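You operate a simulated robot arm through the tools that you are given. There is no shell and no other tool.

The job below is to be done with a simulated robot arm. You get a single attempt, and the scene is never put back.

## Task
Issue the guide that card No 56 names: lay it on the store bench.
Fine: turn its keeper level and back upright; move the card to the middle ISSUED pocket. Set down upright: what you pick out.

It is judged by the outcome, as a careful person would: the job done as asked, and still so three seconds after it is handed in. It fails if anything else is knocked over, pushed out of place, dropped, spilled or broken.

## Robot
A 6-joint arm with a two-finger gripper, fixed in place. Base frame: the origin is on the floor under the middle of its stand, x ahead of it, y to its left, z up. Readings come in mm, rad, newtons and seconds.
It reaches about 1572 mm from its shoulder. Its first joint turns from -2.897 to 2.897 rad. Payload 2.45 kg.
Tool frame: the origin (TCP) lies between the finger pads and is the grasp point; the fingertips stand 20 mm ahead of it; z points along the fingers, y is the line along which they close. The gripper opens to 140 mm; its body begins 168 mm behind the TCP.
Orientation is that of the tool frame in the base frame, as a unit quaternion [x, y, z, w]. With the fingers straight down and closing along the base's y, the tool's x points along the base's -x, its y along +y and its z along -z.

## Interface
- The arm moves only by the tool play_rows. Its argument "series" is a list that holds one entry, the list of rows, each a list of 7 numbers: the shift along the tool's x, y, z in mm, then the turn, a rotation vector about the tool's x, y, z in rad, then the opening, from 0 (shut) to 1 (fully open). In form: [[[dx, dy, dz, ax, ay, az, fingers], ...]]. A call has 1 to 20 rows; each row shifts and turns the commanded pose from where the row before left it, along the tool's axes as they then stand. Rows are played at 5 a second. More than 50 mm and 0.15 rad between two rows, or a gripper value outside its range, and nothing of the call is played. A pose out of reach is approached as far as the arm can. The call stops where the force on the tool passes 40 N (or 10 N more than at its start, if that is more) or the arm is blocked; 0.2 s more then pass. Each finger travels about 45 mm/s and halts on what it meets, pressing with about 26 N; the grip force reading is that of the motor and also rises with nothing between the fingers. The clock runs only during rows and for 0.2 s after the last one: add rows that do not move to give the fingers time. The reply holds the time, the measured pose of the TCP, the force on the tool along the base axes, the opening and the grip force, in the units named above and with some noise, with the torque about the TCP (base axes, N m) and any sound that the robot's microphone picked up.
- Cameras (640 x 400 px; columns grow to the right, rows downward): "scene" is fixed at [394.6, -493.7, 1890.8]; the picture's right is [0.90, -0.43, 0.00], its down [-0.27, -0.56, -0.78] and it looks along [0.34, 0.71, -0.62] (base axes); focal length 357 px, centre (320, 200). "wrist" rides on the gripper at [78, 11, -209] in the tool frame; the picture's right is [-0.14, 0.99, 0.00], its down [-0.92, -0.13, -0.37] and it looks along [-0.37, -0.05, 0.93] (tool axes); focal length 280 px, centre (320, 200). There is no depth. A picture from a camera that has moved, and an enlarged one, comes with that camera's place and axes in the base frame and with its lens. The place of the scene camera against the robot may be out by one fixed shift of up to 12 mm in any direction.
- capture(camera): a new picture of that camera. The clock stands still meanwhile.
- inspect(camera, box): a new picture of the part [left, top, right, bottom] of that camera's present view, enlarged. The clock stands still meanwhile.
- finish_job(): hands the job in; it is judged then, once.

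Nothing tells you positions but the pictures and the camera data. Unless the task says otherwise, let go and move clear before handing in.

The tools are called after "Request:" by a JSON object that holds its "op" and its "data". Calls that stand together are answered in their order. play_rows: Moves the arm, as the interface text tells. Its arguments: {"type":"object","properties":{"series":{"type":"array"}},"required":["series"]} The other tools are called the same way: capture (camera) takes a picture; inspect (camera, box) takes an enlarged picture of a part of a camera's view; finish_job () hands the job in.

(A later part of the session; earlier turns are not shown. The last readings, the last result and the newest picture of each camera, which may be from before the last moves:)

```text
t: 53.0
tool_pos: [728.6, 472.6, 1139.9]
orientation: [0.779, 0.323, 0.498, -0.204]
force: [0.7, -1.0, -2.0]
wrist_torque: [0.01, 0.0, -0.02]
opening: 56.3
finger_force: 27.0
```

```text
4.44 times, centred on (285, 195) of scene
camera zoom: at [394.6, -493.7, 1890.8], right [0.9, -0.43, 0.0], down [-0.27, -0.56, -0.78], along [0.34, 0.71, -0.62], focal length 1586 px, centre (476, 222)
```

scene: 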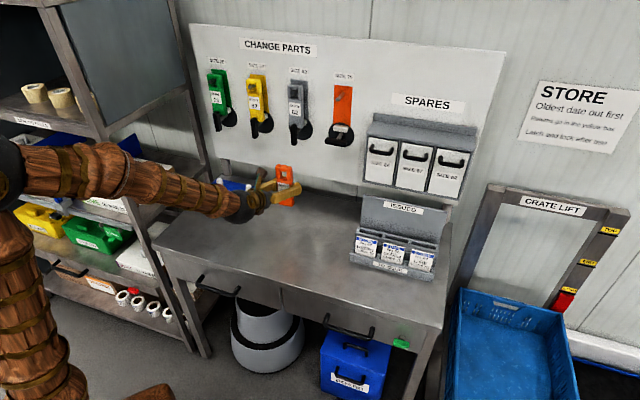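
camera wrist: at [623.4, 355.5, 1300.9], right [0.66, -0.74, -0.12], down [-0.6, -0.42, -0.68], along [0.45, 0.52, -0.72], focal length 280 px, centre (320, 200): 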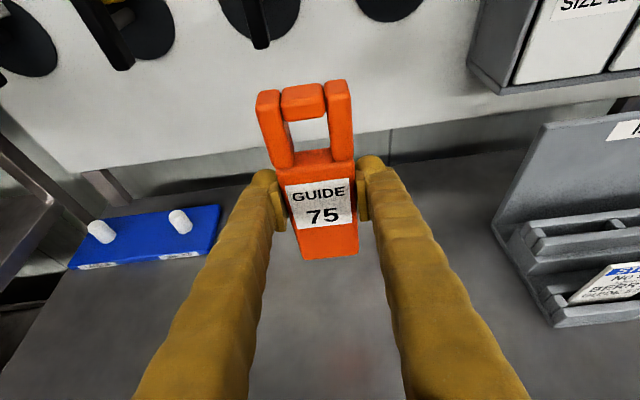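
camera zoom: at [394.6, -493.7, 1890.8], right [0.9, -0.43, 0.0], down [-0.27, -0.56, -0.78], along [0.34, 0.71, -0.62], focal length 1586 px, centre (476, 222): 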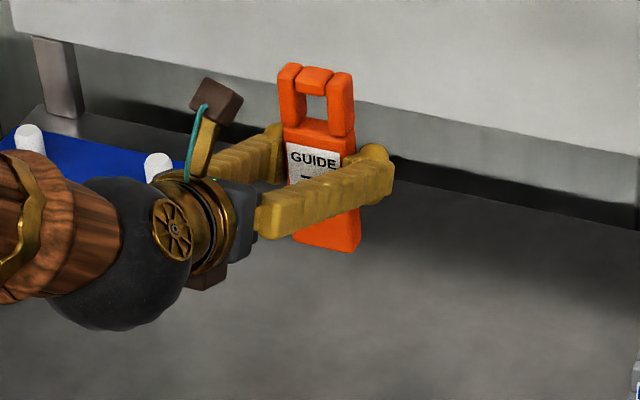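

The guide is upright in the grip over clear bench. I'll lower it in stages, using the views to find the bench surface.

Request:
{"op": "play_rows", "data": {"series": [[[-18.1, 0, 8.5, 0, 0, 0, 0], [-18.1, 0, 8.5, 0, 0, 0, 0], [-18.1, 0, 8.5, 0, 0, 0, 0], [-18.1, 0, 8.5, 0, 0, 0, 0], [0, 0, 0, 0, 0, 0, 0]]]}}

Request:
{"op": "capture", "data": {"camera": "wrist"}}

Request:
{"op": "inspect", "data": {"camera": "wrist", "box": [20, 120, 240, 280]}}

Request:
{"op": "inspect", "data": {"camera": "scene", "box": [240, 160, 330, 250]}}

```text
t: 54.2
tool_pos: [727.9, 471.9, 1059.0]
orientation: [0.778, 0.323, 0.498, -0.205]
force: [0.9, 0.7, -2.7]
wrist_torque: [0.02, 0.01, -0.04]
opening: 56.3
finger_force: 25.6
```

```text
taken
camera wrist: at [624.1, 354.8, 1218.2], right [0.66, -0.74, -0.12], down [-0.6, -0.42, -0.68], along [0.45, 0.52, -0.72], focal length 280 px, centre (320, 200)
```

wrist: 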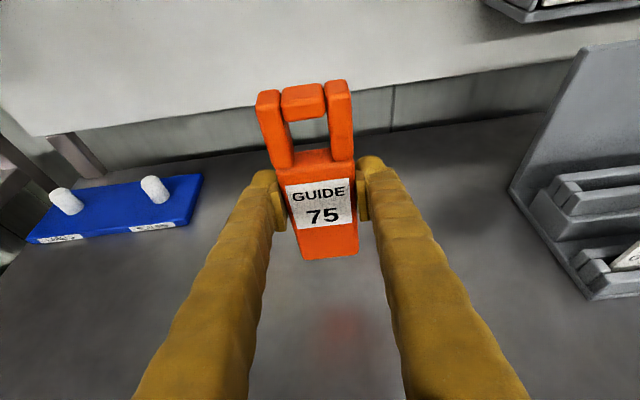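

```text
2.50 times, centred on (130, 200) of wrist
camera zoom: at [624.1, 354.8, 1218.2], right [0.66, -0.74, -0.12], down [-0.6, -0.42, -0.68], along [0.45, 0.52, -0.72], focal length 701 px, centre (795, 200)
```

zoom: 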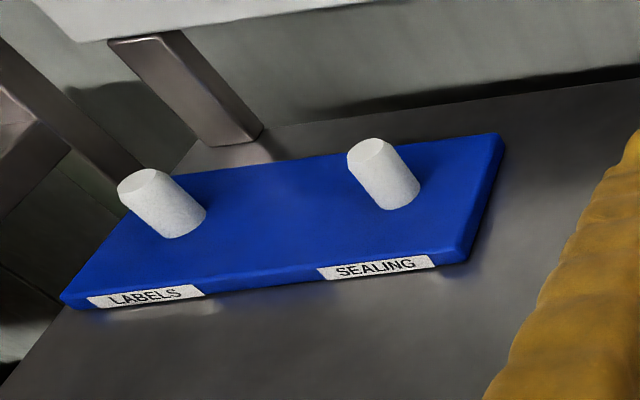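

```text
4.44 times, centred on (285, 205) of scene
camera zoom: at [394.6, -493.7, 1890.8], right [0.9, -0.43, 0.0], down [-0.27, -0.56, -0.78], along [0.34, 0.71, -0.62], focal length 1586 px, centre (476, 178)
```

zoom: 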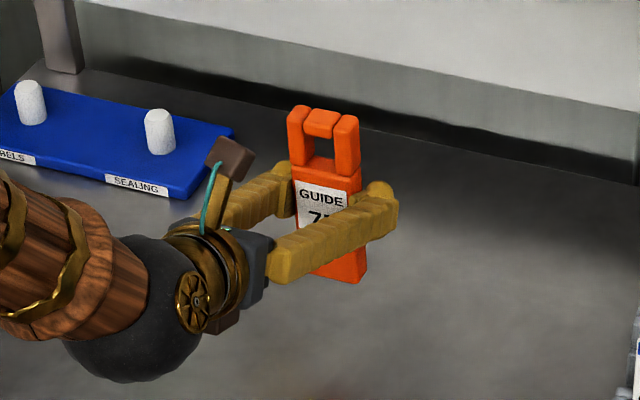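

The bench top works out to about z≈903–915, so the guide's foot is roughly 70 mm above it. I'll lower most of the way, then creep.

Request:
{"op": "play_rows", "data": {"series": [[[-15.1, 0, 7.05, 0, 0, 0, 0], [-15.1, 0, 7.05, 0, 0, 0, 0], [-15.1, 0, 7.05, 0, 0, 0, 0], [0, 0, 0, 0, 0, 0, 0]]]}}

Request:
{"op": "capture", "data": {"camera": "wrist"}}

Request:
{"op": "inspect", "data": {"camera": "scene", "box": [240, 160, 330, 250]}}

```text
t: 55.2
tool_pos: [728.4, 471.9, 1010.7]
orientation: [0.778, 0.323, 0.498, -0.205]
force: [0.2, 0.5, -2.1]
wrist_torque: [0.0, -0.01, 0.02]
opening: 56.2
finger_force: 25.8
```

```text
taken
camera wrist: at [624.5, 356.1, 1170.8], right [0.66, -0.74, -0.12], down [-0.6, -0.42, -0.68], along [0.45, 0.52, -0.72], focal length 280 px, centre (320, 200)
```

wrist: 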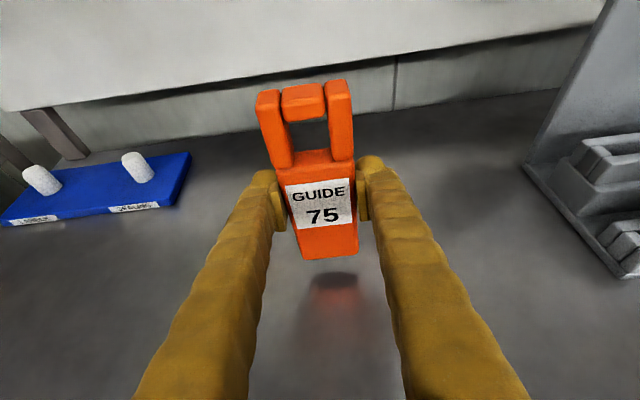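

```text
4.44 times, centred on (285, 205) of scene
camera zoom: at [394.6, -493.7, 1890.8], right [0.9, -0.43, 0.0], down [-0.27, -0.56, -0.78], along [0.34, 0.71, -0.62], focal length 1586 px, centre (476, 178)
```

zoom: 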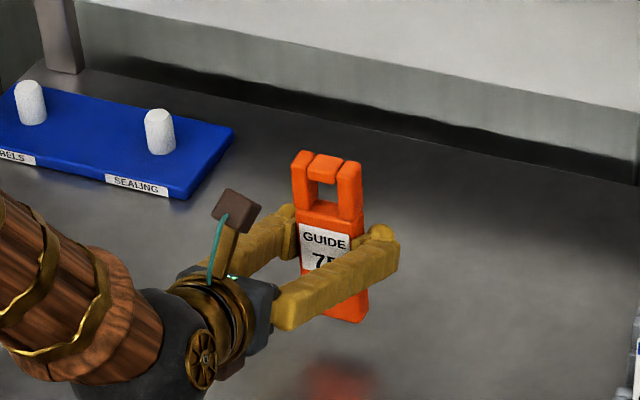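

The guide's reflection in the bench shows about 31 mm of clearance. I'll go down 26 mm, then creep to contact.

Request:
{"op": "play_rows", "data": {"series": [[[-11.8, 0, 5.5, 0, 0, 0, 0], [-11.8, 0, 5.5, 0, 0, 0, 0], [0, 0, 0, 0, 0, 0, 0]]]}}

Request:
{"op": "inspect", "data": {"camera": "wrist", "box": [260, 200, 400, 320]}}

Request:
{"op": "inspect", "data": {"camera": "scene", "box": [260, 180, 330, 250]}}

```text
t: 56.0
tool_pos: [729.0, 472.0, 984.1]
orientation: [0.779, 0.323, 0.498, -0.204]
force: [-0.1, 0.3, -2.0]
wrist_torque: [-0.01, 0.01, -0.01]
opening: 56.2
finger_force: 26.0
```

```text
3.33 times, centred on (330, 260) of wrist
camera zoom: at [624.7, 356.3, 1142.8], right [0.66, -0.74, -0.12], down [-0.6, -0.42, -0.68], along [0.45, 0.52, -0.72], focal length 935 px, centre (287, 0)
```

zoom: 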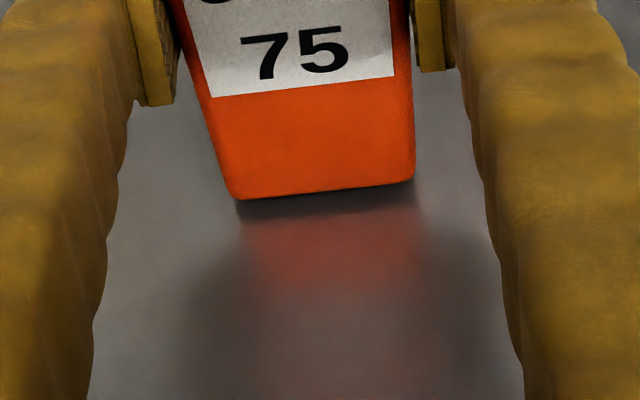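

```text
5.71 times, centred on (295, 215) of scene
camera zoom: at [394.6, -493.7, 1890.8], right [0.9, -0.43, 0.0], down [-0.27, -0.56, -0.78], along [0.34, 0.71, -0.62], focal length 2039 px, centre (463, 114)
```

zoom: 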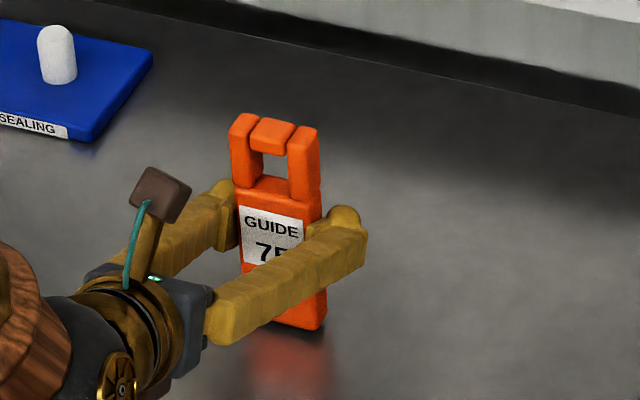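

Request:
{"op": "play_rows", "data": {"series": [[[-0.9, 0, 0.42, 0, 0, 0, 0], [-0.9, 0, 0.42, 0, 0, 0, 0], [-0.9, 0, 0.42, 0, 0, 0, 0], [0, 0, 0, 0, 0, 0, 0]]]}}

```text
t: 57.0
tool_pos: [729.4, 474.4, 980.4]
orientation: [0.779, 0.323, 0.498, -0.204]
force: [0.2, 0.5, -2.1]
wrist_torque: [-0.02, -0.02, 0.01]
opening: 56.1
finger_force: 25.6
```

Request:
{"op": "play_rows", "data": {"series": [[[-0.9, 0, 0.42, 0, 0, 0, 0], [0, 0, 0, 0, 0, 0, 0]]]}}

Request:
{"op": "inspect", "data": {"camera": "wrist", "box": [260, 200, 400, 320]}}

```text
t: 57.6
tool_pos: [728.5, 473.9, 978.9]
orientation: [0.779, 0.323, 0.498, -0.204]
force: [0.1, 0.2, -1.5]
wrist_torque: [0.01, -0.01, -0.02]
opening: 56.3
finger_force: 26.1
```

```text
3.33 times, centred on (330, 260) of wrist
camera zoom: at [624.7, 356.8, 1139.2], right [0.66, -0.74, -0.12], down [-0.6, -0.42, -0.68], along [0.45, 0.52, -0.72], focal length 935 px, centre (287, 0)
```

zoom: 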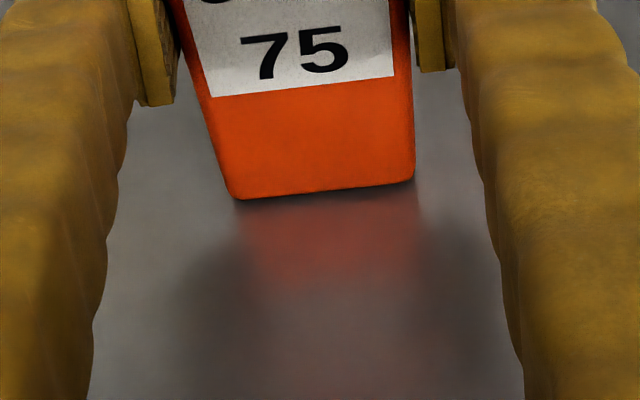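

Nearly there: the reflection almost meets the foot and there is no contact yet. I'll creep on in 0.7 mm steps.

Request:
{"op": "play_rows", "data": {"series": [[[-0.65, 0, 0.3, 0, 0, 0, 0], [0, 0, 0, 0, 0, 0, 0]]]}}

Request:
{"op": "play_rows", "data": {"series": [[[-0.65, 0, 0.3, 0, 0, 0, 0], [0, 0, 0, 0, 0, 0, 0]]]}}

```text
t: 58.2
tool_pos: [728.0, 474.3, 979.3]
orientation: [0.778, 0.323, 0.498, -0.204]
force: [0.0, 0.0, -1.8]
wrist_torque: [0.0, 0.0, 0.01]
opening: 56.2
finger_force: 26.2
```

```text
t: 58.8
tool_pos: [728.7, 474.5, 979.1]
orientation: [0.778, 0.323, 0.498, -0.205]
force: [-0.2, -0.8, 3.4]
wrist_torque: [0.03, 0.08, 0.02]
opening: 56.2
finger_force: 25.9
```

Contact: about 5 N on the bench. I'll press slightly more to seat the foot flat, then check that it is upright before letting go.

Request:
{"op": "play_rows", "data": {"series": [[[-0.45, 0, 0.21, 0, 0, 0, 0], [0, 0, 0, 0, 0, 0, 0]]]}}

Request:
{"op": "capture", "data": {"camera": "wrist"}}

Request:
{"op": "inspect", "data": {"camera": "scene", "box": [260, 180, 330, 250]}}

```text
t: 59.4
tool_pos: [730.5, 474.5, 979.9]
orientation: [0.778, 0.323, 0.499, -0.205]
force: [0.1, -2.6, 14.9]
wrist_torque: [0.33, 0.15, 0.0]
opening: 56.0
finger_force: 26.0
```

```text
taken
camera wrist: at [624.7, 357.1, 1138.1], right [0.66, -0.74, -0.12], down [-0.6, -0.42, -0.68], along [0.46, 0.52, -0.72], focal length 280 px, centre (320, 200)
```

wrist: 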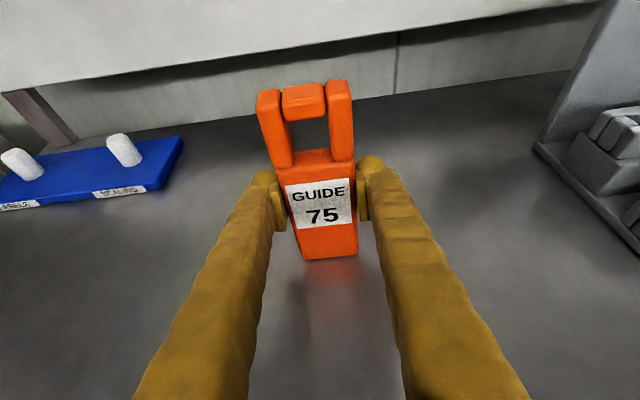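

```text
5.71 times, centred on (295, 215) of scene
camera zoom: at [394.6, -493.7, 1890.8], right [0.9, -0.43, 0.0], down [-0.27, -0.56, -0.78], along [0.34, 0.71, -0.62], focal length 2039 px, centre (463, 114)
```

zoom: 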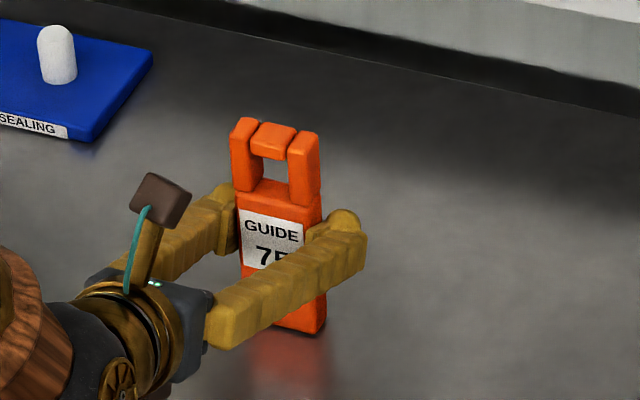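

The torque reading says the back-left corner is touching first, a tilt of about a degree. I'll trim the attitude slightly so the foot sits flat.

Request:
{"op": "play_rows", "data": {"series": [[[0, 0, 0, 0.006, 0.008, 0.013, 0], [0, 0, 0, 0, 0, 0, 0]]]}}

```text
t: 60.0
tool_pos: [728.5, 473.8, 978.4]
orientation: [0.778, 0.318, 0.498, -0.21]
force: [-3.2, -1.3, 20.4]
wrist_torque: [-0.24, -0.19, -0.03]
opening: 56.6
finger_force: 25.7
```

Request:
{"op": "play_rows", "data": {"series": [[[0.4, 0, -0.2, -0.0028, -0.0015, -0.0061, 0], [0, 0, 0, 0, 0, 0, 0]]]}}

```text
t: 60.6
tool_pos: [728.1, 473.6, 977.9]
orientation: [0.778, 0.321, 0.499, -0.208]
force: [0.0, 4.6, 20.4]
wrist_torque: [0.13, -0.3, 0.03]
opening: 56.5
finger_force: 25.5
```

Request:
{"op": "play_rows", "data": {"series": [[[0.65, 0, -0.3, 0, 0.003, 0, 0], [0, 0, 0, 0, 0, 0, 0]]]}}

Request:
{"op": "inspect", "data": {"camera": "wrist", "box": [260, 70, 400, 270]}}

Request:
{"op": "inspect", "data": {"camera": "scene", "box": [260, 180, 330, 250]}}

```text
t: 61.2
tool_pos: [728.3, 473.2, 976.6]
orientation: [0.778, 0.32, 0.5, -0.208]
force: [1.5, 0.7, 8.6]
wrist_torque: [-0.11, -0.12, -0.01]
opening: 55.9
finger_force: 26.3
```

```text
2.00 times, centred on (330, 170) of wrist
camera zoom: at [624.0, 354.5, 1136.1], right [0.66, -0.74, -0.13], down [-0.6, -0.41, -0.69], along [0.45, 0.53, -0.72], focal length 561 px, centre (300, 260)
```

zoom: 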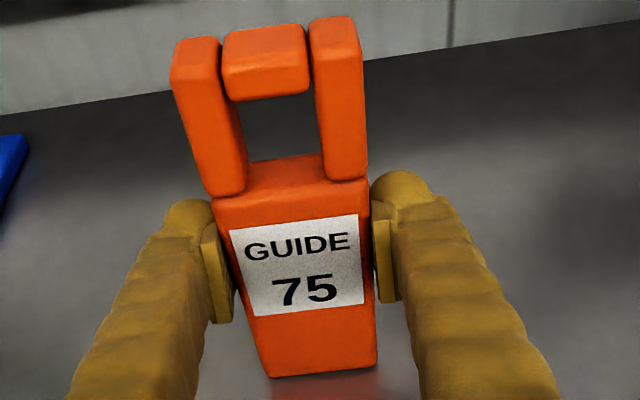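

```text
5.71 times, centred on (295, 215) of scene
camera zoom: at [394.6, -493.7, 1890.8], right [0.9, -0.43, 0.0], down [-0.27, -0.56, -0.78], along [0.34, 0.71, -0.62], focal length 2039 px, centre (463, 114)
```

zoom: 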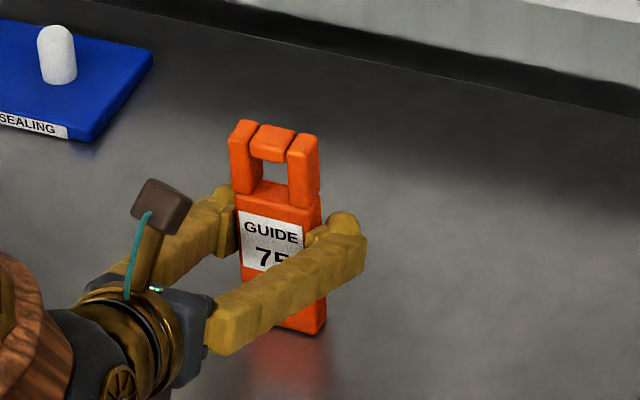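

The foot is flat: 8.6 N down with negligible torque. I'll open slowly and check that it stands before moving away.

Request:
{"op": "play_rows", "data": {"series": [[[0.2, 0, -0.1, 0, 0, 0, 0.4], [0, 0, 0, 0, 0, 0, 0.41], [0, 0, 0, 0, 0, 0, 0.43], [0, 0, 0, 0, 0, 0, 0.46], [0, 0, 0, 0, 0, 0, 0.5], [0, 0, 0, 0, 0, 0, 0.56], [0, 0, 0, 0, 0, 0, 0.62], [0, 0, 0, 0, 0, 0, 0.7], [0, 0, 0, 0, 0, 0, 0.7]]]}}

Request:
{"op": "capture", "data": {"camera": "wrist"}}

Request:
{"op": "inspect", "data": {"camera": "scene", "box": [260, 180, 330, 250]}}

```text
t: 63.2
tool_pos: [728.3, 473.7, 981.4]
orientation: [0.777, 0.32, 0.5, -0.208]
force: [-0.5, 0.1, 0.9]
wrist_torque: [0.01, 0.03, 0.03]
opening: 98.0
finger_force: 0.1
```

```text
taken
camera wrist: at [624.1, 354.6, 1137.0], right [0.66, -0.74, -0.13], down [-0.6, -0.41, -0.69], along [0.46, 0.53, -0.72], focal length 280 px, centre (320, 200)
```

wrist: 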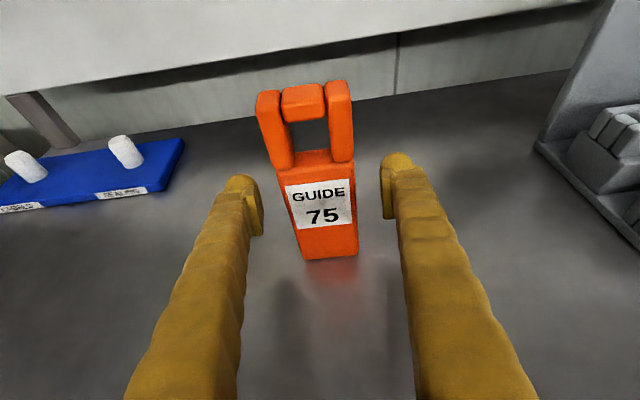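

```text
5.71 times, centred on (295, 215) of scene
camera zoom: at [394.6, -493.7, 1890.8], right [0.9, -0.43, 0.0], down [-0.27, -0.56, -0.78], along [0.34, 0.71, -0.62], focal length 2039 px, centre (463, 114)
```

zoom: 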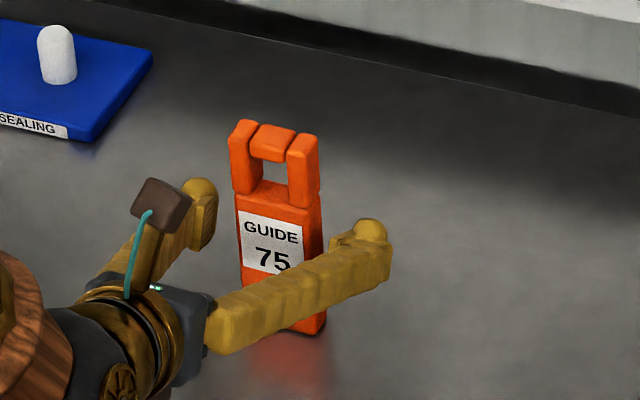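

Guide 75 stands upright on its own. I'll withdraw along the fingers, rise, and go back to the keeper.

Request:
{"op": "play_rows", "data": {"series": [[[0, 0, -15, 0, 0, 0, 0.7], [0, 0, -30, 0, 0, 0, 0.7], [0, 0, -35, 0, 0, 0, 0.7], [0, 0, -40, 0, 0, 0, 0.7], [0, 0, -40, 0, 0, 0, 0.7], [42, 0, -19.3, 0, 0, 0, 0.6], [42, 0, -19.3, 0, 0, 0, 0.5], [42, 0, -19.3, 0, 0, 0, 0.5], [42, 0, -19.3, 0, 0, 0, 0.5], [0, 0, 0, 0, 0.143, 0, 0.5], [0, 0, 0, 0, 0.143, 0, 0.5], [0, 0, 0, 0, 0.143, 0, 0.5], [0, 0, 0, 0, 0, 0, 0.5]]]}}

Request:
{"op": "capture", "data": {"camera": "wrist"}}

Request:
{"op": "capture", "data": {"camera": "scene"}}

```text
t: 66.0
tool_pos: [624.3, 369.0, 1230.8]
orientation: [0.652, 0.269, 0.655, -0.272]
force: [-1.0, 0.8, 0.6]
wrist_torque: [0.02, -0.01, 0.01]
opening: 70.0
finger_force: 0.2
```

```text
taken
camera wrist: at [484.8, 214.7, 1308.9], right [0.7, -0.7, -0.14], down [-0.35, -0.16, -0.92], along [0.62, 0.69, -0.36], focal length 280 px, centre (320, 200)
```

wrist: 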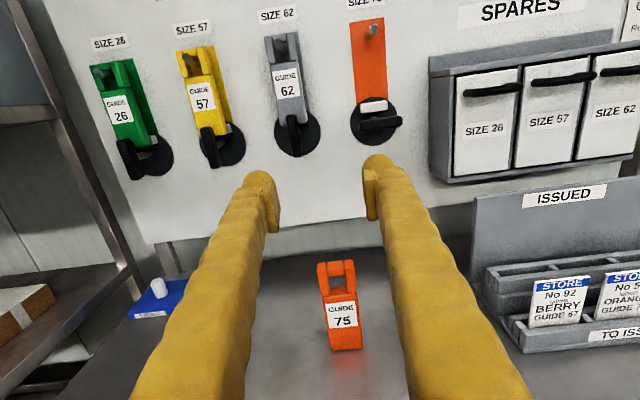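

```text
taken
```

scene: 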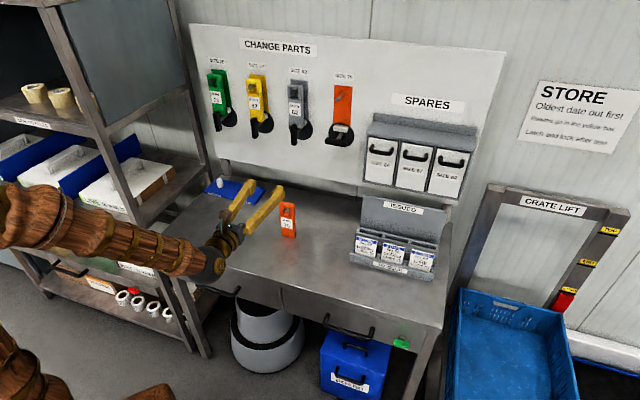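

Everything is in order: the guide stands on the bench and the keeper is still level. I'll go back in front of the keeper and roll to match the level handle.

Request:
{"op": "play_rows", "data": {"series": [[[0.2, 20, 41, 0, 0, 0, 0.5], [0.2, 20, 41, 0, 0, 0, 0.5], [0.2, 20, 41, 0, 0, 0, 0.5], [0.2, 20, 41, 0, 0, 0, 0.5], [0.2, 20, 41, 0, 0, 0, 0.5], [0, 20, 40.6, 0, 0, 0, 0.5], [0, 0, 0, 0, 0, 0.1428, 0.5], [0, 0, 0, 0, 0, 0.1428, 0.5], [0, 0, 0, 0, 0, 0.1428, 0.5], [0, 0, 0, 0, 0, 0.1428, 0.5], [0, 0, 0, 0, 0, 0.1428, 0.5], [0, 0, 0, 0, 0, 0.1428, 0.5], [0, 0, 0, 0, 0, 0.1428, 0.5], [0, 0, 0, 0, 0, 0.1428, 0.5], [0, 0, 0, 0, 0, 0.1428, 0.5], [0, 0, 0, 0, 0, 0.1428, 0.5], [0, 0, 0, 0, 0, 0.1428, 0.5], [0, 0, 0, 0, 0, 0, 0.5]]]}}

Request:
{"op": "capture", "data": {"camera": "wrist"}}

Request:
{"op": "inspect", "data": {"camera": "scene", "box": [290, 70, 400, 180]}}

```text
t: 69.8
tool_pos: [883.6, 458.1, 1231.7]
orientation: [-0.651, 0.273, -0.27, 0.655]
force: [0.5, -0.6, -0.1]
wrist_torque: [0.03, 0.01, -0.02]
opening: 69.8
finger_force: 0.1
```

```text
taken
camera wrist: at [790.5, 256.1, 1220.3], right [-0.1, 0.1, -0.99], down [-0.91, 0.39, 0.13], along [0.4, 0.91, 0.06], focal length 280 px, centre (320, 200)
```

wrist: 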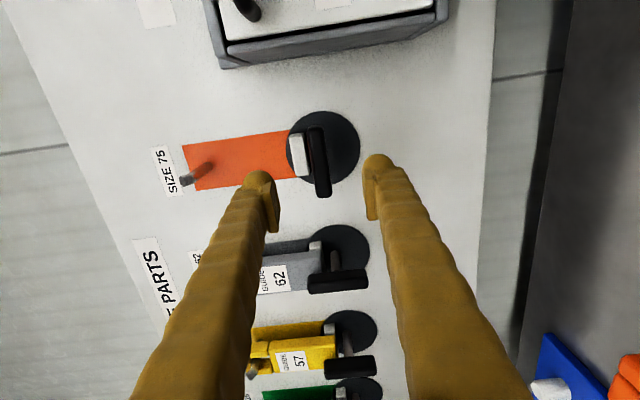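

```text
3.64 times, centred on (345, 125) of scene
camera zoom: at [394.6, -493.7, 1890.8], right [0.9, -0.43, 0.0], down [-0.27, -0.56, -0.78], along [0.34, 0.71, -0.62], focal length 1297 px, centre (229, 473)
```

zoom: 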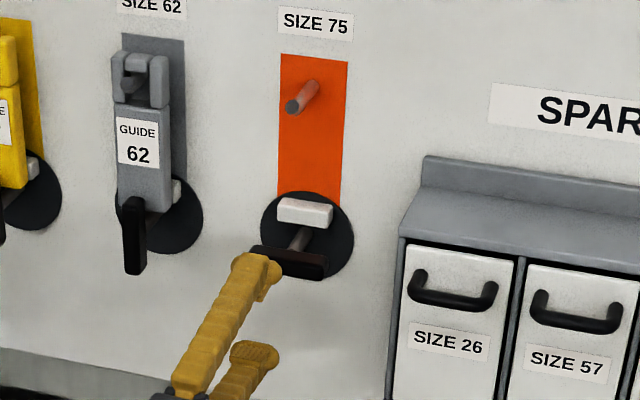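

Request:
{"op": "play_rows", "data": {"series": [[[0, 0, 30, 0, 0, 0, 0.5], [0, 0, 30, 0, 0, 0, 0.5], [0, 0, 25, 0, 0, 0, 0.5], [0, 0, 13, 0, 0, 0, 0.5], [0, 0, 0, 0, 0, 0, 0.5]]]}}

Request:
{"op": "capture", "data": {"camera": "wrist"}}

```text
t: 71.0
tool_pos: [953.6, 527.3, 1232.2]
orientation: [-0.651, 0.272, -0.27, 0.655]
force: [0.3, 0.3, 0.6]
wrist_torque: [0.0, 0.01, 0.0]
opening: 70.1
finger_force: 0.1
```

```text
taken
camera wrist: at [859.9, 325.4, 1220.8], right [-0.1, 0.1, -0.99], down [-0.91, 0.39, 0.13], along [0.4, 0.91, 0.06], focal length 280 px, centre (320, 200)
```

wrist: 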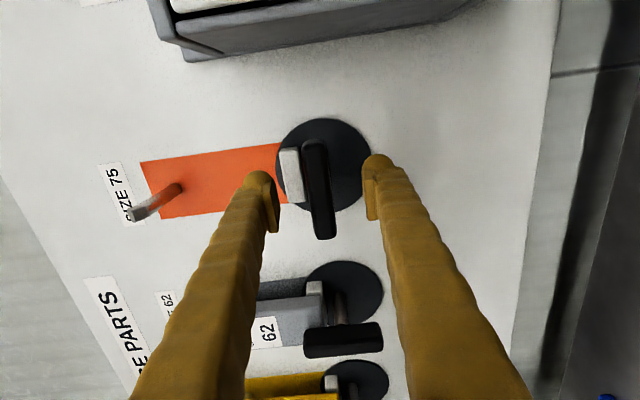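

Request:
{"op": "play_rows", "data": {"series": [[[0, 0, 0, 0, 0, 0, 0.3], [0, 0, 0, 0, 0, 0, 0.1], [0, 0, 0, 0, 0, 0, 0], [0, 0, 0, 0, 0, 0, 0], [0, 0, 0, 0, 0, 0, 0], [0, 0, 0, 0, 0, 0, 0]]]}}

```text
t: 72.4
tool_pos: [952.0, 526.9, 1232.1]
orientation: [-0.651, 0.272, -0.271, 0.655]
force: [2.5, 1.7, 1.2]
wrist_torque: [-0.02, -0.04, 0.01]
opening: 19.1
finger_force: 44.0
```

The handle is gripped with almost no side load. I'll turn it back toward upright in small steps.

Request:
{"op": "play_rows", "data": {"series": [[[0, 0, 0, 0, 0, -0.07, 0], [0, 0, 0, 0, 0, -0.07, 0], [0, 0, 0, 0, 0, -0.07, 0], [0, 0, 0, 0, 0, -0.07, 0], [0, 0, 0, 0, 0, 0, 0]]]}}

```text
t: 73.6
tool_pos: [953.0, 526.3, 1232.9]
orientation: [0.683, -0.177, 0.36, -0.611]
force: [-18.9, 12.4, 9.3]
wrist_torque: [0.05, -0.07, 0.3]
opening: 19.1
finger_force: 43.7
```

Request:
{"op": "play_rows", "data": {"series": [[[-1.25, -1.1, 0, 0, 0, 0, 0], [0, 0, 0, 0, 0, -0.07, 0], [0, 0, 0, 0, 0, -0.07, 0], [0, 0, 0, 0, 0, -0.07, 0], [0, 0, 0, 0, 0, -0.07, 0], [0, 0, 0, 0, 0, 0, 0]]]}}

```text
t: 75.0
tool_pos: [953.4, 527.2, 1233.3]
orientation: [0.701, -0.081, 0.441, -0.554]
force: [-1.4, -3.7, 14.6]
wrist_torque: [0.14, -0.11, -0.1]
opening: 19.1
finger_force: 43.7
```

Request:
{"op": "play_rows", "data": {"series": [[[0.5, -0.8, -0.05, 0, 0, 0, 0], [0, 0, 0, 0, 0, -0.07, 0], [0, 0, 0, 0, 0, -0.07, 0], [0, 0, 0, 0, 0, -0.07, 0], [0, 0, 0, 0, 0, -0.07, 0], [0, 0, 0, 0, 0, 0, 0]]]}}

```text
t: 76.4
tool_pos: [953.1, 525.9, 1233.1]
orientation: [0.706, 0.017, 0.514, -0.488]
force: [37.4, 12.8, 6.1]
wrist_torque: [0.05, -0.09, -0.19]
opening: 19.1
finger_force: 44.2
```

Request:
{"op": "play_rows", "data": {"series": [[[1.1, 0.7, 0.7, 0, 0, 0, 0], [0, 0, 0, 0, 0, 0, 0], [0, 0, 0, 0, 0, -0.06, 0], [0, 0, 0, 0, 0, -0.06, 0], [0, 0, 0, 0, 0, -0.06, 0], [0, 0, 0, 0, 0, 0, 0]]]}}

Request:
{"op": "inspect", "data": {"camera": "wrist", "box": [250, 90, 390, 250]}}

```text
t: 77.8
tool_pos: [953.5, 526.6, 1234.0]
orientation: [0.702, 0.081, 0.555, -0.439]
force: [-36.5, -10.6, -17.2]
wrist_torque: [-0.17, 0.12, 0.27]
opening: 19.1
finger_force: 44.0
```

```text
2.50 times, centred on (320, 170) of wrist
camera zoom: at [839.8, 345.0, 1293.9], right [0.54, -0.54, -0.64], down [-0.68, 0.16, -0.72], along [0.49, 0.82, -0.28], focal length 701 px, centre (320, 275)
```

zoom: 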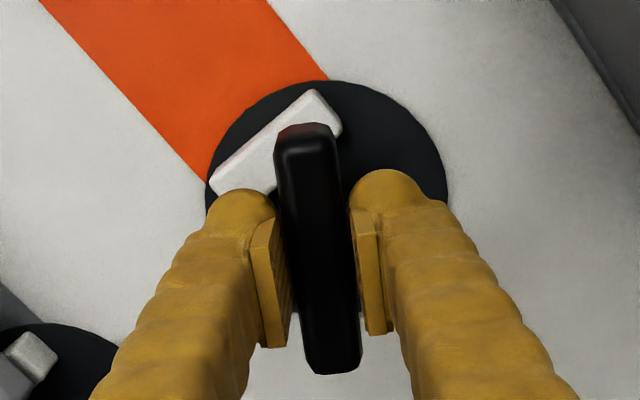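

Request:
{"op": "play_rows", "data": {"series": [[[-0.95, -0.25, -0.4, 0, 0, 0, 0], [0, 0, 0, 0, 0, 0, 0], [0, 0, 0, 0, 0, -0.06, 0], [0, 0, 0, 0, 0, -0.06, 0], [0, 0, 0, 0, 0, -0.06, 0], [0, 0, 0, 0, 0, 0, 0]]]}}

```text
t: 79.2
tool_pos: [952.5, 527.2, 1233.9]
orientation: [0.691, 0.144, 0.593, -0.388]
force: [-11.5, -18.2, -16.4]
wrist_torque: [-0.14, 0.11, -0.09]
opening: 19.2
finger_force: 43.7
```

Request:
{"op": "play_rows", "data": {"series": [[[-0.7, 0.45, -0.3, 0, 0, 0, 0], [0, 0, 0, 0, 0, 0, 0], [0, 0, 0, 0, 0, -0.06, 0], [0, 0, 0, 0, 0, -0.06, 0], [0, 0, 0, 0, 0, -0.06, 0], [0, 0, 0, 0, 0, 0, 0]]]}}

```text
t: 80.6
tool_pos: [951.8, 527.6, 1233.2]
orientation: [0.675, 0.206, 0.626, -0.332]
force: [-11.3, -16.8, -2.1]
wrist_torque: [-0.07, 0.05, -0.06]
opening: 19.0
finger_force: 44.0
```

Request:
{"op": "play_rows", "data": {"series": [[[-0.1, 0.2, -0.3, 0, 0, 0, 0], [0, 0, 0, 0, 0, 0, 0], [0, 0, 0, 0, 0, -0.06, 0], [0, 0, 0, 0, 0, -0.06, 0], [0, 0, 0, 0, 0, -0.06, 0], [0, 0, 0, 0, 0, 0, 0]]]}}

Request:
{"op": "inspect", "data": {"camera": "wrist", "box": [230, 70, 410, 260]}}

Request:
{"op": "inspect", "data": {"camera": "scene", "box": [290, 70, 400, 180]}}

```text
t: 82.0
tool_pos: [952.1, 527.0, 1233.1]
orientation: [0.653, 0.266, 0.653, -0.276]
force: [17.9, 15.2, 12.8]
wrist_torque: [0.11, -0.18, -0.02]
opening: 18.9
finger_force: 43.8
```

```text
2.11 times, centred on (320, 165) of wrist
camera zoom: at [812.3, 372.6, 1310.8], right [0.7, -0.7, -0.15], down [-0.36, -0.16, -0.92], along [0.62, 0.7, -0.36], focal length 590 px, centre (320, 274)
```

zoom: 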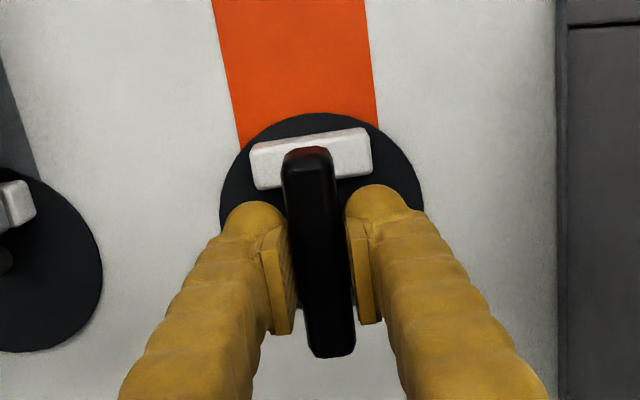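

```text
3.64 times, centred on (345, 125) of scene
camera zoom: at [394.6, -493.7, 1890.8], right [0.9, -0.43, 0.0], down [-0.27, -0.56, -0.78], along [0.34, 0.71, -0.62], focal length 1297 px, centre (229, 473)
```

zoom: 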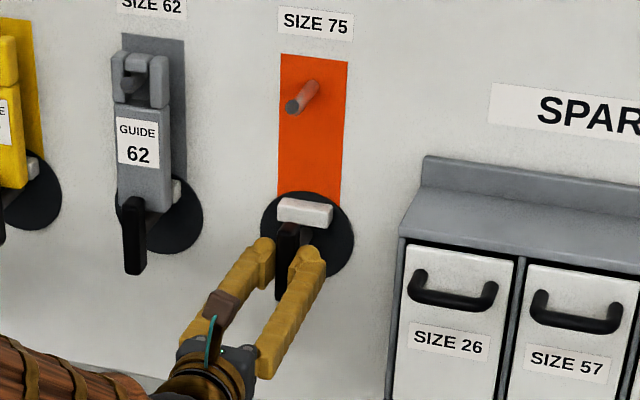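

The keeper is within a degree of upright. I'll do the last fraction up to its stop.

Request:
{"op": "play_rows", "data": {"series": [[[0.6, 0, 0.35, 0, 0, 0, 0], [0, 0, 0, 0, 0, -0.014, 0], [0, 0, 0, 0, 0, 0, 0]]]}}

```text
t: 82.8
tool_pos: [952.8, 528.7, 1233.6]
orientation: [0.652, 0.269, 0.655, -0.27]
force: [-1.4, 9.3, 8.6]
wrist_torque: [0.13, -0.07, 0.05]
opening: 19.0
finger_force: 43.9
```

The keeper is upright again. I'll release it and back off.

Request:
{"op": "play_rows", "data": {"series": [[[0.4, -0.4, 0.05, 0, 0, 0, 0.05], [0, 0, 0, 0, 0, 0, 0.2], [0, 0, 0, 0, 0, 0, 0.4], [0, 0, 0, 0, 0, 0, 0.5], [0, 0, 0, 0, 0, 0, 0.5], [0, 0, -25, 0, 0, 0, 0.5], [0, 0, -35, 0, 0, 0, 0.5], [0, 0, -40, 0, 0, 0, 0.5], [0, 0, 0, 0, 0, 0, 0.5]]]}}

Request:
{"op": "capture", "data": {"camera": "wrist"}}

Request:
{"op": "inspect", "data": {"camera": "scene", "box": [290, 70, 400, 180]}}

Request:
{"op": "inspect", "data": {"camera": "wrist", "box": [260, 80, 420, 220]}}

```text
t: 84.8
tool_pos: [881.2, 453.8, 1230.4]
orientation: [0.653, 0.269, 0.654, -0.27]
force: [0.8, -0.2, 0.0]
wrist_torque: [-0.01, -0.01, 0.01]
opening: 70.0
finger_force: 0.1
```

```text
taken
camera wrist: at [740.8, 299.3, 1309.5], right [0.7, -0.7, -0.14], down [-0.35, -0.17, -0.92], along [0.62, 0.69, -0.36], focal length 280 px, centre (320, 200)
```

wrist: 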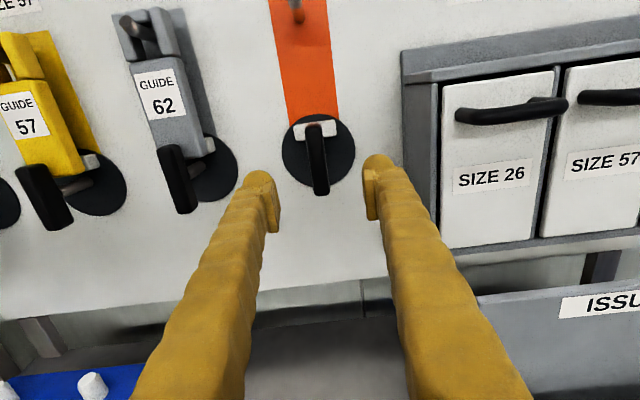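

```text
3.64 times, centred on (345, 125) of scene
camera zoom: at [394.6, -493.7, 1890.8], right [0.9, -0.43, 0.0], down [-0.27, -0.56, -0.78], along [0.34, 0.71, -0.62], focal length 1297 px, centre (229, 473)
```

zoom: 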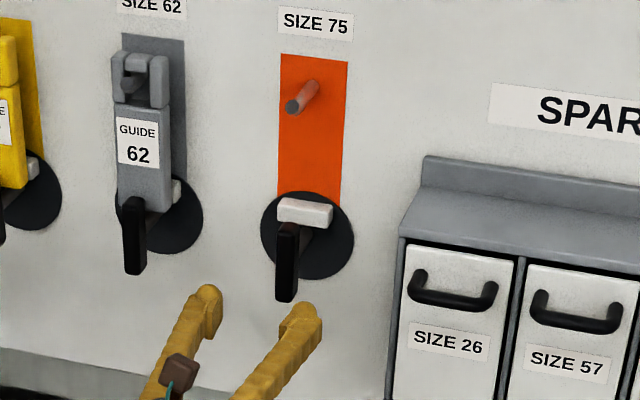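

```text
2.86 times, centred on (340, 150) of wrist
camera zoom: at [740.8, 299.3, 1309.5], right [0.7, -0.7, -0.14], down [-0.35, -0.17, -0.92], along [0.62, 0.69, -0.36], focal length 801 px, centre (263, 343)
```

zoom: 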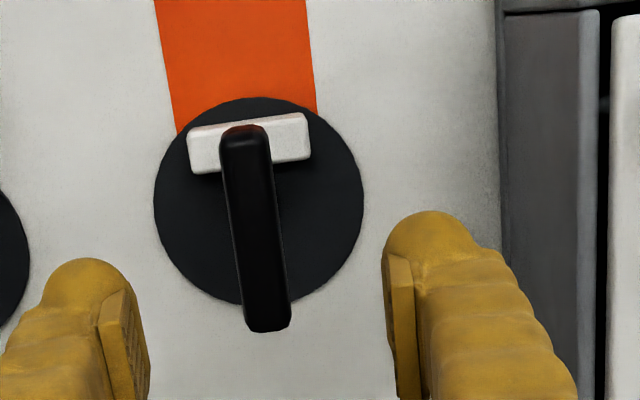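

The keeper is back upright, just like the others. Next is card No 56; I'll back away, move over to the card rack and take a close look.

Request:
{"op": "play_rows", "data": {"series": [[[0, 0, -42, 0, 0, 0, 0.5], [0, 0, -42, 0, 0, 0, 0.5], [0, 0, -42, 0, 0, 0, 0.5], [0, 0, -42, 0, 0, 0, 0.5], [0, 0, -43, 0, 0, 0, 0.5], [0, 45.6, 0, 0, 0, 0, 0.5], [0, 45.6, 0, 0, 0, 0, 0.5], [0, 45.6, 0, 0, 0, 0, 0.5], [0, 45.6, 0, 0, 0, 0, 0.5], [0, 45.6, 0, 0, 0, 0, 0.5], [-42, 0, 0, 0, 0, 0, 0.5], [-42, 0, 0, 0, 0, 0, 0.5], [0, 0, 0, 0, -0.122, 0, 0.5], [0, 0, 0, 0, -0.122, 0, 0.5], [0, 0, 0, 0, -0.122, 0, 0.5], [0, 0, 0, 0, -0.122, 0, 0.5], [0, 0, 0, 0, -0.122, 0, 0.5], [0, 0, 0, 0, 0, 0, 0.5]]]}}

Request:
{"op": "capture", "data": {"camera": "wrist"}}

Request:
{"op": "capture", "data": {"camera": "scene"}}

```text
t: 88.6
tool_pos: [894.3, 144.7, 1148.3]
orientation: [0.819, 0.339, 0.428, -0.177]
force: [-0.4, 0.0, 0.6]
wrist_torque: [0.01, 0.02, -0.04]
opening: 70.4
finger_force: 0.0
```

```text
taken
camera wrist: at [811.6, 49.7, 1332.5], right [0.64, -0.76, -0.11], down [-0.68, -0.49, -0.55], along [0.36, 0.43, -0.83], focal length 280 px, centre (320, 200)
```

wrist: 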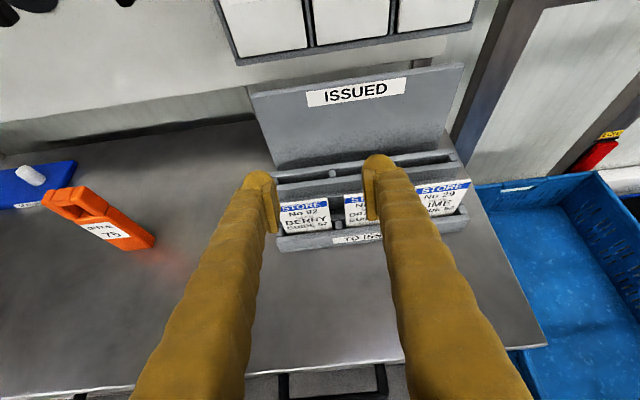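

```text
taken
```

scene: 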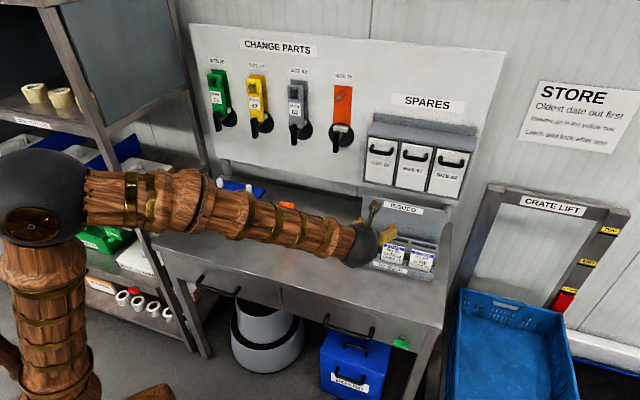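

Request:
{"op": "inspect", "data": {"camera": "wrist", "box": [20, 150, 220, 290]}}

Request:
{"op": "inspect", "data": {"camera": "wrist", "box": [230, 50, 490, 260]}}

Request:
{"op": "inspect", "data": {"camera": "scene", "box": [340, 185, 460, 285]}}

```text
2.86 times, centred on (120, 220) of wrist
camera zoom: at [811.6, 49.7, 1332.5], right [0.64, -0.76, -0.11], down [-0.68, -0.49, -0.55], along [0.36, 0.43, -0.83], focal length 801 px, centre (891, 143)
```

zoom: 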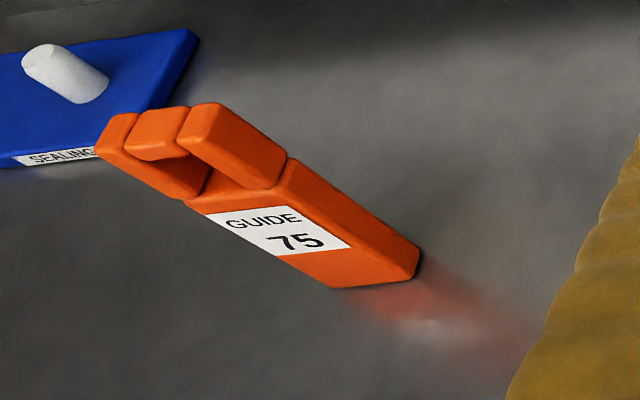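

```text
1.90 times, centred on (360, 155) of wrist
camera zoom: at [811.6, 49.7, 1332.5], right [0.64, -0.76, -0.11], down [-0.68, -0.49, -0.55], along [0.36, 0.43, -0.83], focal length 534 px, centre (244, 286)
```

zoom: 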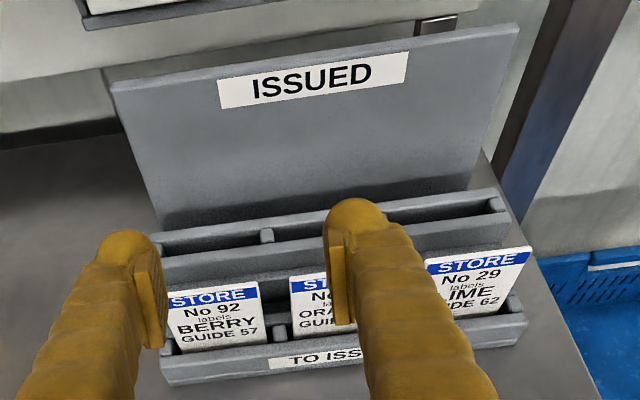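

```text
4.00 times, centred on (400, 235) of scene
camera zoom: at [394.6, -493.7, 1890.8], right [0.9, -0.43, 0.0], down [-0.27, -0.56, -0.78], along [0.34, 0.71, -0.62], focal length 1427 px, centre (0, 60)
```

zoom: 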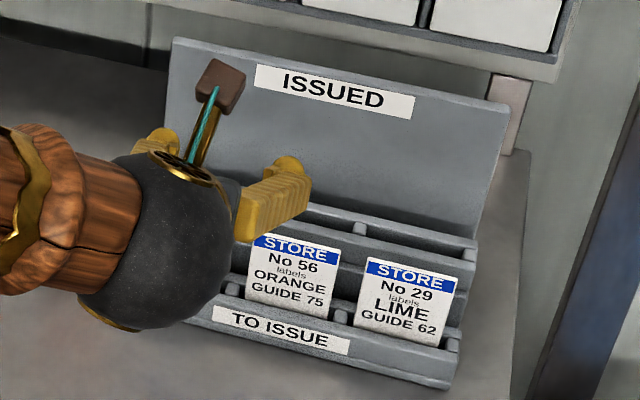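

The guide still stands. The rack spans l≈436 to 745, so card 56 in the middle is near l≈592 and hidden by a finger. I'll shift right and open the fingers for a clear view.

Request:
{"op": "play_rows", "data": {"series": [[[0, 31, 0, 0, 0, 0, 0.8], [0, 31, 0, 0, 0, 0, 1], [0, 0, 0, 0, 0, 0, 1], [0, 0, 0, 0, 0, 0, 1]]]}}

Request:
{"op": "capture", "data": {"camera": "wrist"}}

Request:
{"op": "inspect", "data": {"camera": "wrist", "box": [200, 60, 440, 250]}}

Request:
{"op": "inspect", "data": {"camera": "wrist", "box": [270, 140, 370, 230]}}

```text
t: 89.6
tool_pos: [938.6, 103.1, 1149.1]
orientation: [0.82, 0.338, 0.428, -0.176]
force: [0.7, -0.6, 0.3]
wrist_torque: [-0.01, 0.03, 0.03]
opening: 140.1
finger_force: 0.0
```

```text
taken
camera wrist: at [854.6, 6.7, 1333.0], right [0.64, -0.76, -0.11], down [-0.68, -0.49, -0.55], along [0.36, 0.43, -0.83], focal length 280 px, centre (320, 200)
```

wrist: 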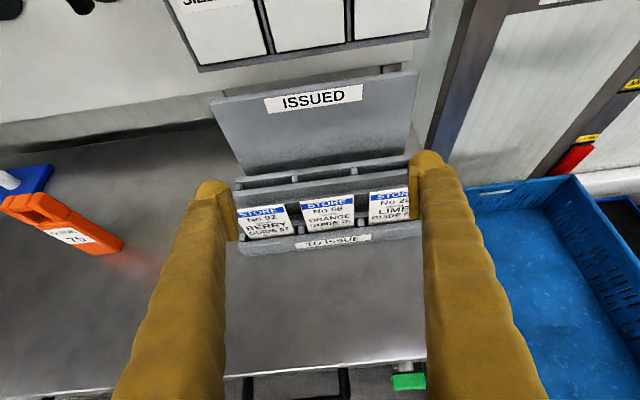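

```text
2.11 times, centred on (320, 155) of wrist
camera zoom: at [854.6, 6.7, 1333.0], right [0.64, -0.76, -0.11], down [-0.68, -0.49, -0.55], along [0.36, 0.43, -0.83], focal length 590 px, centre (320, 295)
```

zoom: 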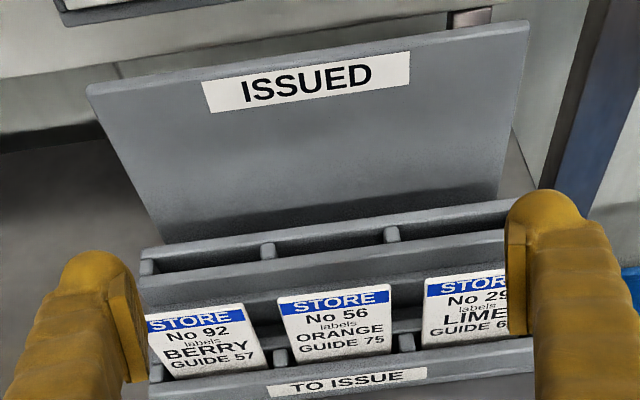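

```text
4.44 times, centred on (320, 185) of wrist
camera zoom: at [854.6, 6.7, 1333.0], right [0.64, -0.76, -0.11], down [-0.68, -0.49, -0.55], along [0.36, 0.43, -0.83], focal length 1246 px, centre (320, 267)
```

zoom: 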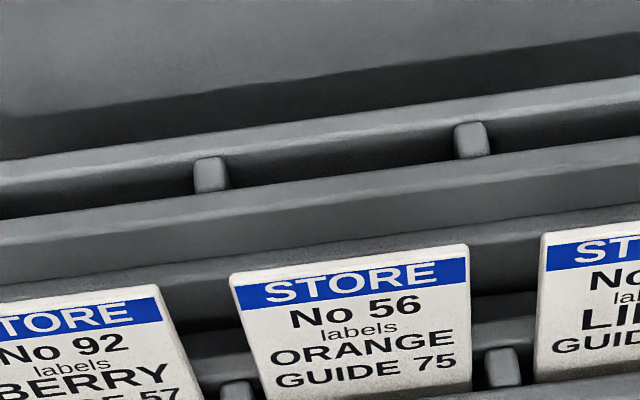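

Card 56's top edge is near n≈808, l≈590, z≈1037, and it leans back in its pocket. I'll bring the gripper vertical above it with the fingers closing front-to-back, which also gives me a side view of the rack.

Request:
{"op": "play_rows", "data": {"series": [[[0, 0, 0, 0, -0.1374, 0, 0.7], [0, 0, 0, 0, -0.1374, 0, 0.5], [0, 0, 0, 0, -0.1374, 0, 0.4], [0, 0, 0, 0, -0.1374, 0, 0.4], [0, 0, 0, 0, -0.1374, 0, 0.4], [0, 0, 0, 0, -0.1374, 0, 0.4], [0, 0, 0, 0, -0.1374, 0, 0.4], [0, 0, 0, 0, 0, 0, 0.4]]]}}

Request:
{"op": "capture", "data": {"camera": "wrist"}}

Request:
{"op": "capture", "data": {"camera": "scene"}}

```text
t: 91.4
tool_pos: [936.3, 103.5, 1148.0]
orientation: [0.924, 0.382, 0.001, 0.0]
force: [0.2, 0.7, -0.1]
wrist_torque: [-0.02, 0.01, -0.01]
opening: 56.2
finger_force: 0.1
```

```text
taken
camera wrist: at [999.4, 151.8, 1358.3], right [0.6, -0.8, 0.0], down [-0.74, -0.56, 0.37], along [-0.29, -0.22, -0.93], focal length 280 px, centre (320, 200)
```

wrist: 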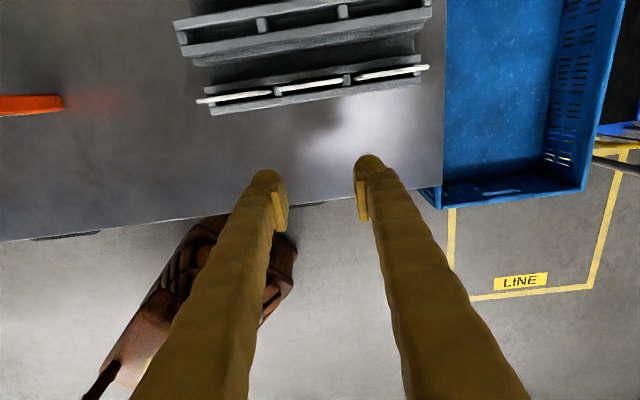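

```text
taken
```

scene: 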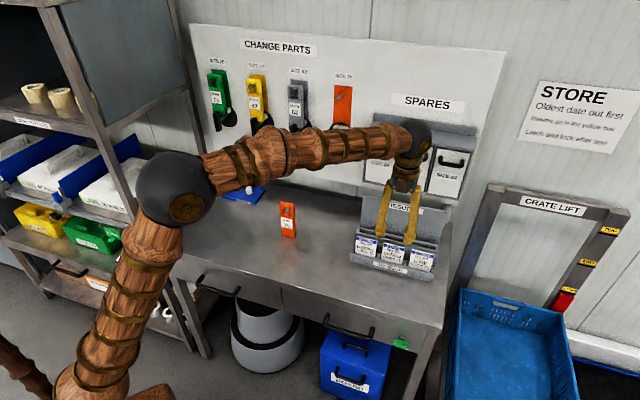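

Request:
{"op": "inspect", "data": {"camera": "wrist", "box": [170, 0, 450, 130]}}

Request:
{"op": "inspect", "data": {"camera": "wrist", "box": [250, 0, 370, 110]}}

Request:
{"op": "inspect", "data": {"camera": "scene", "box": [340, 170, 460, 290]}}

```text
2.29 times, centred on (310, 65) of wrist
camera zoom: at [999.4, 151.8, 1358.3], right [0.6, -0.8, 0.0], down [-0.74, -0.56, 0.37], along [-0.29, -0.22, -0.93], focal length 641 px, centre (343, 509)
```

zoom: 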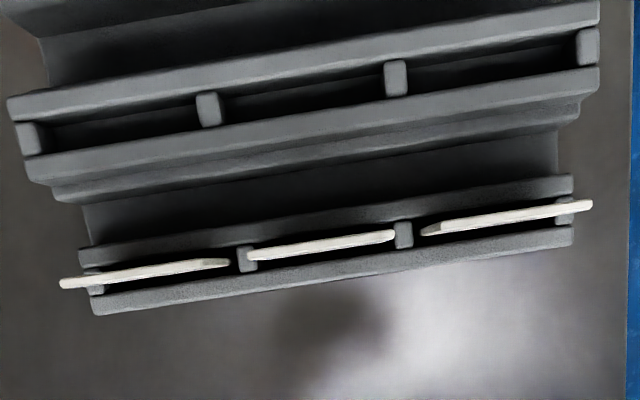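

```text
3.64 times, centred on (310, 55) of wrist
camera zoom: at [999.4, 151.8, 1358.3], right [0.6, -0.8, 0.0], down [-0.74, -0.56, 0.37], along [-0.29, -0.22, -0.93], focal length 1020 px, centre (356, 727)
```

zoom: 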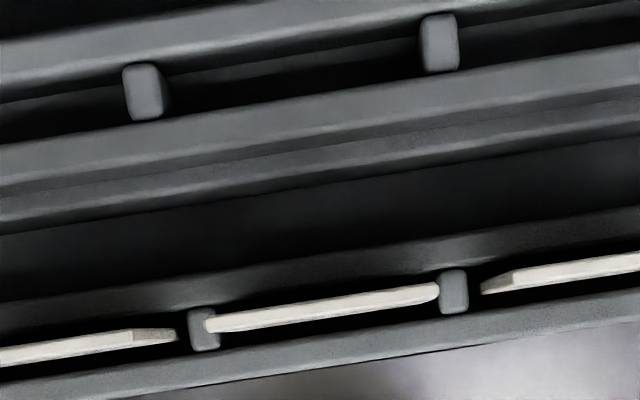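

```text
3.33 times, centred on (400, 230) of scene
camera zoom: at [394.6, -493.7, 1890.8], right [0.9, -0.43, 0.0], down [-0.27, -0.56, -0.78], along [0.34, 0.71, -0.62], focal length 1189 px, centre (53, 100)
```

zoom: 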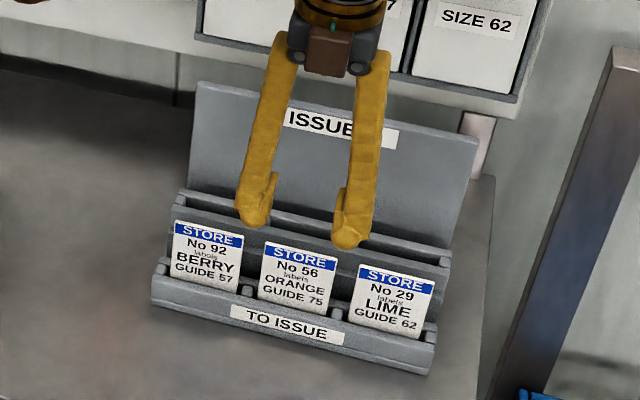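

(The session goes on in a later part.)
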